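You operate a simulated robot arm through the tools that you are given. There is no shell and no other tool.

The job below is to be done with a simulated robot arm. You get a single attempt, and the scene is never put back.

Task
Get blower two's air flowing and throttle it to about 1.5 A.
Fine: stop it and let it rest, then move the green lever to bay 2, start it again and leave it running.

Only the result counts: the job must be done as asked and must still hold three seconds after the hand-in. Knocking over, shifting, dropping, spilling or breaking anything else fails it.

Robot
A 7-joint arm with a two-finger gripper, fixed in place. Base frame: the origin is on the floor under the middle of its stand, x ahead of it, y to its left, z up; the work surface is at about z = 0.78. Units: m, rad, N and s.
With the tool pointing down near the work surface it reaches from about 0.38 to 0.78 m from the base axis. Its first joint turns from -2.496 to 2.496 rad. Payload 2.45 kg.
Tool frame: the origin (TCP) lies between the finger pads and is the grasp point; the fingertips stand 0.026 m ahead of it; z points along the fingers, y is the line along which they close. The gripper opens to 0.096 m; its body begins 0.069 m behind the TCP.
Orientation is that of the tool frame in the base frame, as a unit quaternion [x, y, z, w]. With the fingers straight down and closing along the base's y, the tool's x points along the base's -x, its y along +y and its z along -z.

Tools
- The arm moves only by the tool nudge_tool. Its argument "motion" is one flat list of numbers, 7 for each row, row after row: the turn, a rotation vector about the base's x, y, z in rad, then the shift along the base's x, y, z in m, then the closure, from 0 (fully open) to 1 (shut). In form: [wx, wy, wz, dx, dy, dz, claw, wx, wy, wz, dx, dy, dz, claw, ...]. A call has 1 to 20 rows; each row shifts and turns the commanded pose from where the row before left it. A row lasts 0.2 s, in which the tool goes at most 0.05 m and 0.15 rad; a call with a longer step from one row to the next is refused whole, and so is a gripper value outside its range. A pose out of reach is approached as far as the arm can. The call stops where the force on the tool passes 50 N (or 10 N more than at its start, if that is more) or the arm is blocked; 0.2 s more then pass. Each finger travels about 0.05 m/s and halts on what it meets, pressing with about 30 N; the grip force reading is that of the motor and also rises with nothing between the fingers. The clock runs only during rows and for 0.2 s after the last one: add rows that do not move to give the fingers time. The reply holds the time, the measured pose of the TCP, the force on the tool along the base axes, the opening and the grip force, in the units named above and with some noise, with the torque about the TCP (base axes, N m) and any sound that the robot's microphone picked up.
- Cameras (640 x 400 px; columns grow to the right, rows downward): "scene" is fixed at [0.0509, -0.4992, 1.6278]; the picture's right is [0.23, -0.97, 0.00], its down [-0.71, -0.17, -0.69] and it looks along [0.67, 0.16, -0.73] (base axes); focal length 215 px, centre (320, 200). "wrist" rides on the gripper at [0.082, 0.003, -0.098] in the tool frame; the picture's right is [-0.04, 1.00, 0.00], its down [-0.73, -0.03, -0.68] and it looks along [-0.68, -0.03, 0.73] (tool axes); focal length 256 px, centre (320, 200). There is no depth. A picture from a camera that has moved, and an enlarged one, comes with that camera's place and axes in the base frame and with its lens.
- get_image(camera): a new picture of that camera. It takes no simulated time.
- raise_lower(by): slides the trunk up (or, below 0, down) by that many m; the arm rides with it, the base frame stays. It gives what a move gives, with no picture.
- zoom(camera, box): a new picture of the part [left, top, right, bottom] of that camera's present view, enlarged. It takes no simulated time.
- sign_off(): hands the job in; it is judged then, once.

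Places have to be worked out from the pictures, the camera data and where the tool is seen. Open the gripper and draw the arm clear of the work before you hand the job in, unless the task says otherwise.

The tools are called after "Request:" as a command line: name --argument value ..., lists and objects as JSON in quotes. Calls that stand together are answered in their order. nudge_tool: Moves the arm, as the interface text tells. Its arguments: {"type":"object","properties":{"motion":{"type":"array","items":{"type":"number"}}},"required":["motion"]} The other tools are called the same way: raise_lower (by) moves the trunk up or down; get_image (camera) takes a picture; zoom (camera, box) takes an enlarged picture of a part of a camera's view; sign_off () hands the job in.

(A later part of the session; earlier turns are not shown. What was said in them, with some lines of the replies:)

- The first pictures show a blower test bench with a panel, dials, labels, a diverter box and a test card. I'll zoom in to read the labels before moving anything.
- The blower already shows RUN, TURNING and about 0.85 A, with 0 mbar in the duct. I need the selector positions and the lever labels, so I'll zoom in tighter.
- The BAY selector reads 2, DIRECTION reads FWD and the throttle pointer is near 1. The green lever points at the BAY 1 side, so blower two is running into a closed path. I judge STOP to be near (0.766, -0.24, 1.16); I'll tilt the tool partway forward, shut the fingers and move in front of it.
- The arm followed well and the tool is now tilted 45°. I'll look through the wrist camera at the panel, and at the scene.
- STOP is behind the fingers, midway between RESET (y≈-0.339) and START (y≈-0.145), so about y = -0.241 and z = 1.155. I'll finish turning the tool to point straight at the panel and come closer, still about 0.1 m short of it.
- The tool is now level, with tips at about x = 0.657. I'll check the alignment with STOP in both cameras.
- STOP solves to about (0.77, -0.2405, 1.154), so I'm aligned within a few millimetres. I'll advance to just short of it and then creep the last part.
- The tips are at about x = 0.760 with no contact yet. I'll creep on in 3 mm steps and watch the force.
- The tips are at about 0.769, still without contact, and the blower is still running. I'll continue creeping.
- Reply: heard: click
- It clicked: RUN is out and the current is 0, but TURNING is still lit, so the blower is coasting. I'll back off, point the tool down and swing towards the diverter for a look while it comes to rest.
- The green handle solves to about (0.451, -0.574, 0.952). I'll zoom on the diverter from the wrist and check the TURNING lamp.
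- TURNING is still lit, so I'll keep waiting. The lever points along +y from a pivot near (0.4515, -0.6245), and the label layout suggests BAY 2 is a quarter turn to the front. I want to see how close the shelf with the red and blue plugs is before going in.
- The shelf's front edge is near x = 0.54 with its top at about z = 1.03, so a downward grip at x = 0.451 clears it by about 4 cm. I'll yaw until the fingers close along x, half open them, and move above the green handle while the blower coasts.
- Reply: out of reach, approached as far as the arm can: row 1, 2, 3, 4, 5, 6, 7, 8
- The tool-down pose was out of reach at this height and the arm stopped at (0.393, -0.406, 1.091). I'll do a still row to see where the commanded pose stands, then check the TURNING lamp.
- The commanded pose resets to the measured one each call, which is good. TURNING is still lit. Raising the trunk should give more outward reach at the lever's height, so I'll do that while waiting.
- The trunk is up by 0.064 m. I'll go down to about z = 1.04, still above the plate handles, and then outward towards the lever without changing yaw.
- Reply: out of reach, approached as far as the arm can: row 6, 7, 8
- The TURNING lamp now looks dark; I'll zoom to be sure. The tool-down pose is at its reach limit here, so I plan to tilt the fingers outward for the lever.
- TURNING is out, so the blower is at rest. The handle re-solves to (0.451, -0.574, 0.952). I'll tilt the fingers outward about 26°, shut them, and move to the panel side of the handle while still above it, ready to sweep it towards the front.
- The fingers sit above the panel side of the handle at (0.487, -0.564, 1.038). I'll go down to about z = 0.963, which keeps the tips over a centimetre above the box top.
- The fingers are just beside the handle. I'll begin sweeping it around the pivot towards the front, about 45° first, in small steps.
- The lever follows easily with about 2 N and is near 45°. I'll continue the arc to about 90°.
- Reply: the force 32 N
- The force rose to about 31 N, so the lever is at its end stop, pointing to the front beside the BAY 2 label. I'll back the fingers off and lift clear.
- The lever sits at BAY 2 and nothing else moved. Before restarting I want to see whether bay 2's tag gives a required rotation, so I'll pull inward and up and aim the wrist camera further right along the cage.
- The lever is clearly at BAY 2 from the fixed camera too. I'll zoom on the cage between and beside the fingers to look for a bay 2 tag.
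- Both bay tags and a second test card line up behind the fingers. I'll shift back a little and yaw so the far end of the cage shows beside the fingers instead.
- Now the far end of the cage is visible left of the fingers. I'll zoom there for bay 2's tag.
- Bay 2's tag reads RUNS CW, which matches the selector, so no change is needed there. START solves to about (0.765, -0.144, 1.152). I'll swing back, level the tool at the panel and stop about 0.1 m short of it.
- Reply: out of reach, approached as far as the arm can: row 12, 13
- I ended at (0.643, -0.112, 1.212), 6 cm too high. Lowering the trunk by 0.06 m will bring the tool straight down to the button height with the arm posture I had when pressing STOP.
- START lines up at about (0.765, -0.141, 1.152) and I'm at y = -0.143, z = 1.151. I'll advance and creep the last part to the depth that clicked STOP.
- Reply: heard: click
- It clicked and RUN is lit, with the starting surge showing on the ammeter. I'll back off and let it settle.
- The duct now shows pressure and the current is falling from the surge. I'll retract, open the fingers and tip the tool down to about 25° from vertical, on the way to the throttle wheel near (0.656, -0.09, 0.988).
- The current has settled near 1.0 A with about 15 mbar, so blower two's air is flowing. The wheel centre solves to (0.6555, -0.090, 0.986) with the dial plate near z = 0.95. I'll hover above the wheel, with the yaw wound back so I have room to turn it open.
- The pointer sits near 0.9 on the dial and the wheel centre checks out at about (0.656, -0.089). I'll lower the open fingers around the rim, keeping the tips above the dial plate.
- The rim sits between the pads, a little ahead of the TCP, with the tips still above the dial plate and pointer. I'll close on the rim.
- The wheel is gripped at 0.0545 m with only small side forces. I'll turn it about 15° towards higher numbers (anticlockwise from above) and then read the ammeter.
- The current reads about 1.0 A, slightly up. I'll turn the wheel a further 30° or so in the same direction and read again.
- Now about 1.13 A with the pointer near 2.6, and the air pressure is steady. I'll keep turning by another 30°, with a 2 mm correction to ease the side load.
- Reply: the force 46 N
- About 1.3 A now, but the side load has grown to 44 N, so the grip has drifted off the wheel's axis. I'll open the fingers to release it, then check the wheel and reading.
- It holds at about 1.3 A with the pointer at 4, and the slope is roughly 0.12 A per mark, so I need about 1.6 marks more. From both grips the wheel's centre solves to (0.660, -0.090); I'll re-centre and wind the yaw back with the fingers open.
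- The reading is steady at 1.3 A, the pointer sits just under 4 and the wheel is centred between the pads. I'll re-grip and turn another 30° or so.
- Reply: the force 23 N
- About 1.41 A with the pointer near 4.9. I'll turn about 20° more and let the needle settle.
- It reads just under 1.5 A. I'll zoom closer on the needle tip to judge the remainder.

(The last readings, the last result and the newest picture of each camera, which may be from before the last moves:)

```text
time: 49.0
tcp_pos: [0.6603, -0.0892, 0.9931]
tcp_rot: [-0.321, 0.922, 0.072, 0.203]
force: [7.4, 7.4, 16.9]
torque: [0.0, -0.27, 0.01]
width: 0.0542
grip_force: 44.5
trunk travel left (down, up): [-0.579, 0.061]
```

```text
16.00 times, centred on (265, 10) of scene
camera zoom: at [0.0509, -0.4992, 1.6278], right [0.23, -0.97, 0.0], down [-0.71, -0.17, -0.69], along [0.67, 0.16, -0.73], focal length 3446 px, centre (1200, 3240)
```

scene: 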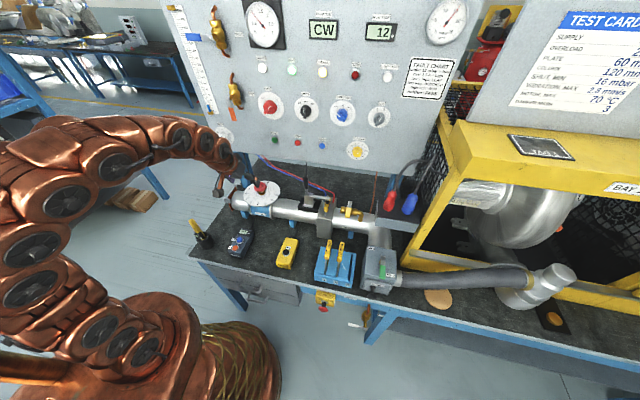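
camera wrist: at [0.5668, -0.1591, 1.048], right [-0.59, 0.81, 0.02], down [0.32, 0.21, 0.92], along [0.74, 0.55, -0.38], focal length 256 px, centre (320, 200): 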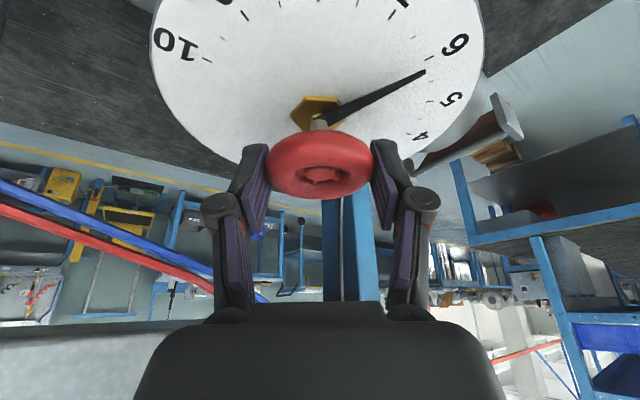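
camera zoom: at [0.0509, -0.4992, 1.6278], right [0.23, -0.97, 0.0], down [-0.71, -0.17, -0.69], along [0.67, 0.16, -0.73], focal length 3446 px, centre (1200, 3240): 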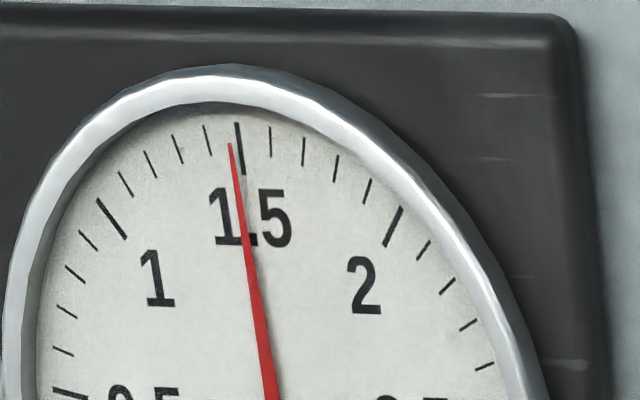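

The needle is at about 1.47 to 1.49 A, allowing for the view from the right. I'll open the fingers and lift clear of the wheel, then read the gauge head-on.

Request:
nudge_tool --motion '[0, 0, 0, 0, 0, 0, 0.6, 0, 0, 0, 0, 0, 0, 0.1, 0, 0, 0, 0, 0, 0, 0.1, 0, 0, 0, 0, 0, 0, 0.1, 0, 0, 0, 0, 0, 0.02, 0.1, 0, 0, 0, 0, 0, 0.03, 0.1, 0, 0, 0, 0, 0, 0.03, 0.1]'

Request:
get_image --camera "wrist"

Request:
zoom --camera "scene" --box '[250, 0, 280, 20]'

Request:
get_image --camera "scene"

```text
time: 50.6
tcp_pos: [0.6597, -0.0914, 1.0714]
tcp_rot: [-0.319, 0.923, 0.071, 0.203]
force: [0.2, -0.4, -0.1]
torque: [0.0, -0.02, 0.01]
width: 0.0866
grip_force: 0.1
trunk travel left (down, up): [-0.579, 0.061]
```

```text
taken
camera wrist: at [0.5671, -0.1596, 1.1271], right [-0.59, 0.81, 0.02], down [0.32, 0.21, 0.93], along [0.74, 0.55, -0.38], focal length 256 px, centre (320, 200)
```

wrist: 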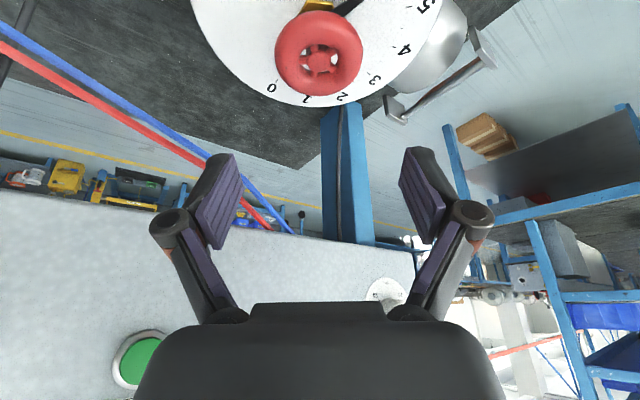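

```text
16.00 times, centred on (265, 10) of scene
camera zoom: at [0.0509, -0.4992, 1.6278], right [0.23, -0.97, 0.0], down [-0.71, -0.17, -0.69], along [0.67, 0.16, -0.73], focal length 3446 px, centre (1200, 3240)
```

zoom: 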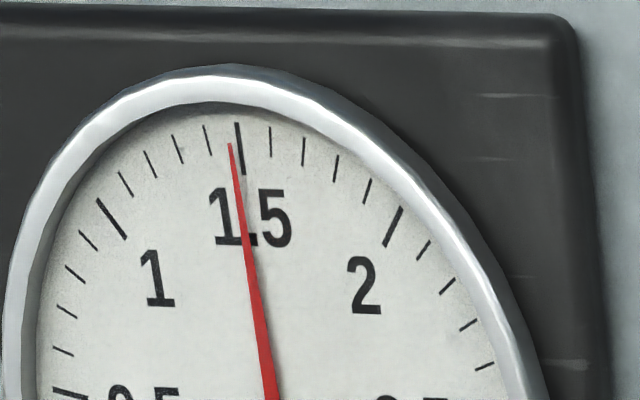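

```text
taken
```

scene: 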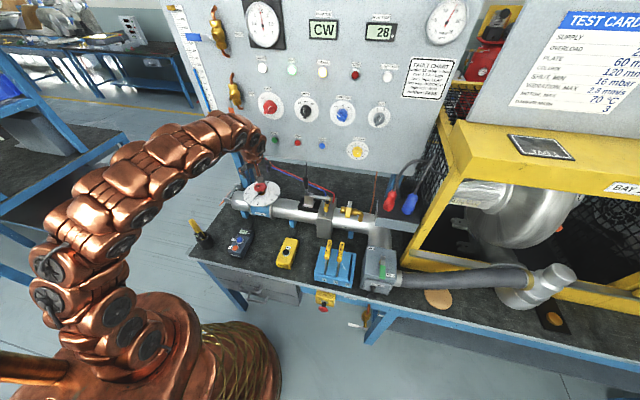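

It holds steady at just under 1.5 A with the pointer where I left it. I'll draw the arm up and back from the work and look at the panel straight on.

Request:
nudge_tool --motion '[0, 0, -0.132, -0.0225, 0, 0.038, 0.1, 0, 0, -0.132, -0.0225, 0, 0.038, 0.1, 0, 0, -0.132, -0.0225, 0, 0.038, 0.1, 0, 0, -0.132, -0.0225, 0, 0.038, 0.1, 0, 0, -0.132, -0.0225, 0, 0.038, 0.1, 0, -0.11, 0, -0.0225, 0, 0.038, 0.1, 0, -0.11, 0, -0.0225, 0, 0.038, 0.1, 0, -0.11, 0, -0.0225, 0, 0.038, 0.1]'

Request:
get_image --camera "wrist"

Request:
get_image --camera "scene"

```text
time: 52.4
tcp_pos: [0.4793, -0.0911, 1.3773]
tcp_rot: [-0.004, 0.928, 0.002, 0.373]
force: [0.4, -0.3, 0.0]
torque: [-0.04, 0.02, -0.03]
width: 0.0865
grip_force: 0.1
trunk travel left (down, up): [-0.579, 0.061]
```

```text
taken
camera wrist: at [0.351, -0.0889, 1.3922], right [0.02, 1.0, 0.03], down [0.06, -0.03, 1.0], along [1.0, -0.02, -0.06], focal length 256 px, centre (320, 200)
```

wrist: 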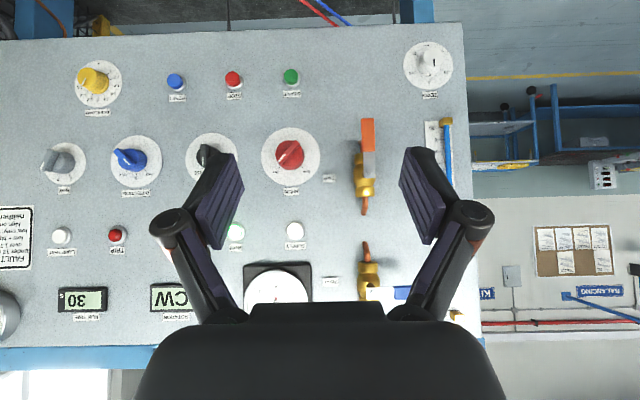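

```text
taken
```

scene: 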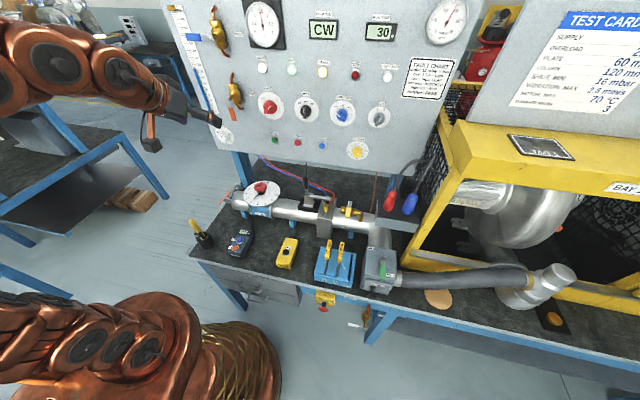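

The arm is clear, but the hand hides the top half of the ammeter. I'll pitch the tool up so the gauge falls between the open fingers.

Request:
nudge_tool --motion '[0, -0.13, 0, -0.01, 0, 0.01, 0.1, 0, -0.13, 0, -0.01, 0, 0.01, 0.1, 0, -0.13, 0, -0.01, 0, 0.01, 0.1, 0, -0.1, 0, -0.01, 0, 0.01, 0.1]'

Request:
get_image --camera "wrist"

```text
time: 53.4
tcp_pos: [0.4388, -0.0911, 1.415]
tcp_rot: [-0.004, 0.809, 0.0, 0.587]
force: [0.0, 0.3, -0.5]
torque: [0.03, 0.0, -0.03]
width: 0.0865
grip_force: 0.1
trunk travel left (down, up): [-0.579, 0.061]
```

```text
taken
camera wrist: at [0.3204, -0.0888, 1.369], right [0.01, 1.0, 0.03], down [-0.42, -0.03, 0.91], along [0.91, -0.02, 0.42], focal length 256 px, centre (320, 200)
```

wrist: 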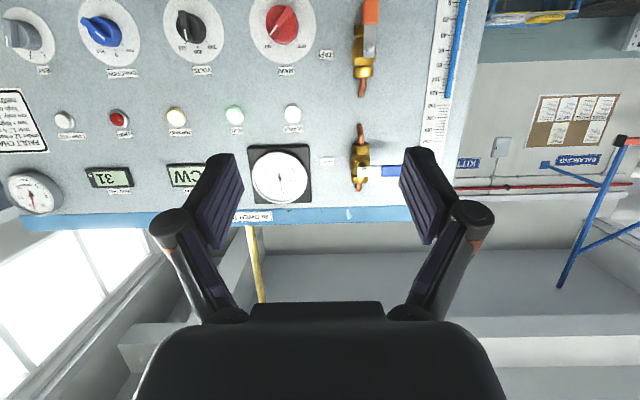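

The ammeter is now fully visible between the fingers. I'll zoom in on it and on the duct gauge and lamps.

Request:
zoom --camera "wrist" --box '[248, 145, 312, 205]'

Request:
zoom --camera "wrist" --box '[0, 100, 320, 240]'

Request:
zoom --camera "scene" --box '[180, 160, 440, 320]'

```text
6.67 times, centred on (280, 175) of wrist
camera zoom: at [0.3204, -0.0888, 1.369], right [0.01, 1.0, 0.03], down [-0.42, -0.03, 0.91], along [0.91, -0.02, 0.42], focal length 1707 px, centre (587, 367)
```

zoom: 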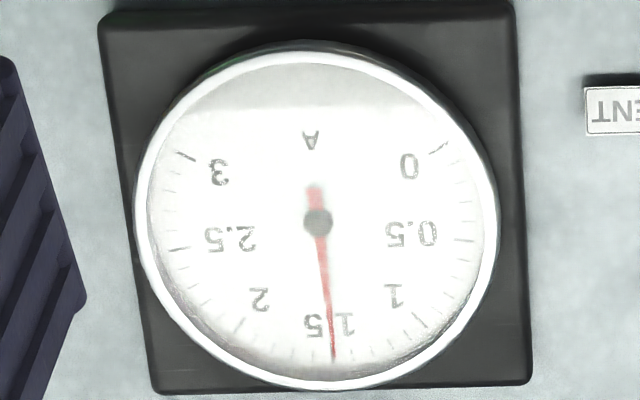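

```text
2.00 times, centred on (160, 170) of wrist
camera zoom: at [0.3204, -0.0888, 1.369], right [0.01, 1.0, 0.03], down [-0.42, -0.03, 0.91], along [0.91, -0.02, 0.42], focal length 512 px, centre (640, 260)
```

zoom: 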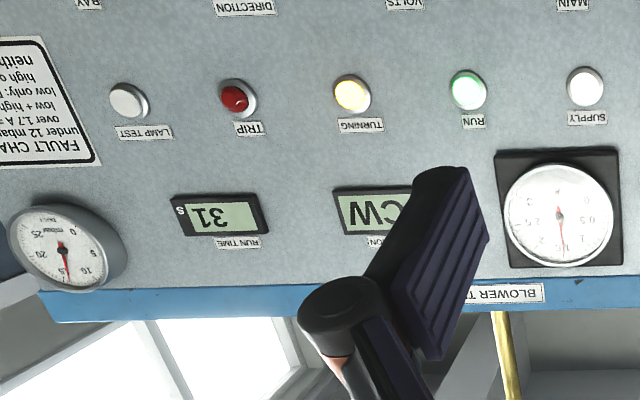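

```text
2.46 times, centred on (310, 240) of scene
camera zoom: at [0.0509, -0.4992, 1.6278], right [0.23, -0.97, 0.0], down [-0.71, -0.17, -0.69], along [0.67, 0.16, -0.73], focal length 530 px, centre (345, 102)
```

zoom: 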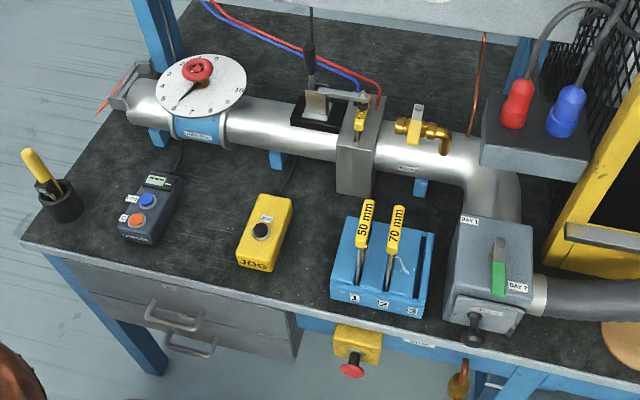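

Head-on, the needle lies on the 1.5 A mark, RUN and TURNING are lit, there is no trip, and the lever is at BAY 2. I'll open the gripper fully, draw back a bit more and wait a few seconds to confirm it holds.

Request:
nudge_tool --motion '[0, 0, 0, -0.01, 0, 0.005, 0, 0, 0, 0, -0.01, 0, 0.005, 0, 0, 0, 0, 0, 0, 0, 0, 0, 0, 0, 0, 0, 0, 0, 0, 0, 0, 0, 0, 0, 0, 0, 0, 0, 0, 0, 0, 0, 0, 0, 0, 0, 0, 0, 0, 0, 0, 0, 0, 0, 0, 0, 0, 0, 0, 0, 0, 0, 0, 0, 0, 0, 0, 0, 0, 0, 0, 0, 0, 0, 0, 0, 0, 0, 0, 0, 0, 0, 0, 0]'

Request:
get_image --camera "scene"

Request:
zoom --camera "scene" --box '[230, 0, 480, 130]'

Request:
zoom --camera "scene" --box '[250, 0, 280, 20]'

```text
time: 56.0
tcp_pos: [0.4178, -0.0911, 1.4256]
tcp_rot: [-0.005, 0.81, 0.001, 0.587]
force: [-0.6, 0.0, 0.5]
torque: [0.02, -0.01, -0.01]
width: 0.0958
grip_force: 0.2
trunk travel left (down, up): [-0.579, 0.061]
```

```text
taken
```

scene: 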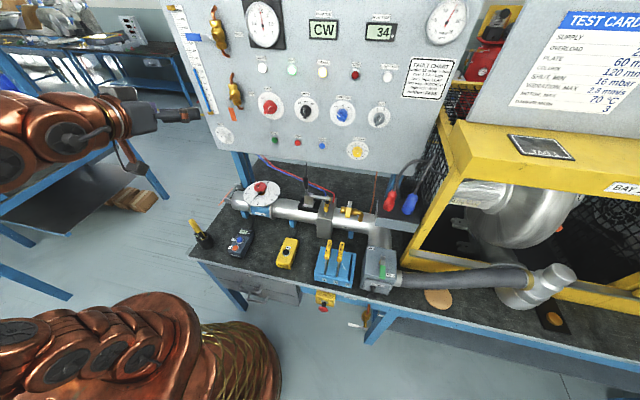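

```text
2.56 times, centred on (355, 65) of scene
camera zoom: at [0.0509, -0.4992, 1.6278], right [0.23, -0.97, 0.0], down [-0.71, -0.17, -0.69], along [0.67, 0.16, -0.73], focal length 551 px, centre (230, 546)
```

zoom: 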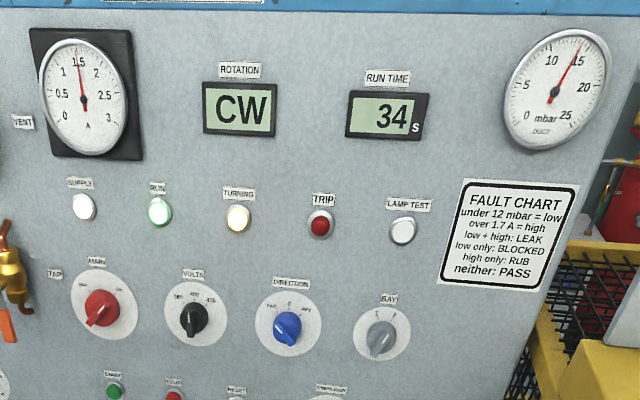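

```text
16.00 times, centred on (265, 10) of scene
camera zoom: at [0.0509, -0.4992, 1.6278], right [0.23, -0.97, 0.0], down [-0.71, -0.17, -0.69], along [0.67, 0.16, -0.73], focal length 3446 px, centre (1200, 3240)
```

zoom: 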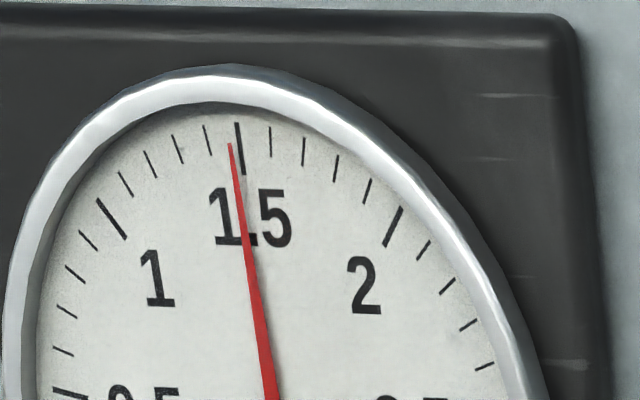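

The reading has stayed at 1.5 A for over five seconds, blower two is running CW with about 14 mbar in the duct, and nothing else has moved. The gripper is open and the arm is clear, so I'm handing in.

Request:
sign_off

```text
The job is handed in.
```

Blower two is running with its air flowing through bay 2, throttled to about 1.5 A. I've handed the job in.

- **Stop and rest:** I pressed STOP and waited for the TURNING lamp to go out before touching the lever.
- **Green lever:** I swung it from BAY 1 to its end stop at BAY 2.
- **Restart:** I pressed START. The bay selector was already on 2, and the rotation (CW) matches bay 2's tag, so I left both alone.
- **Throttle:** I opened the red wheel from about 1 to just under 6 on its dial. The current held at about 1.5 A for the five seconds or so I watched it, with roughly 14 mbar in the duct and no trip.

I left the gripper open and the arm clear of the bench, and saw nothing else moved or knocked over.
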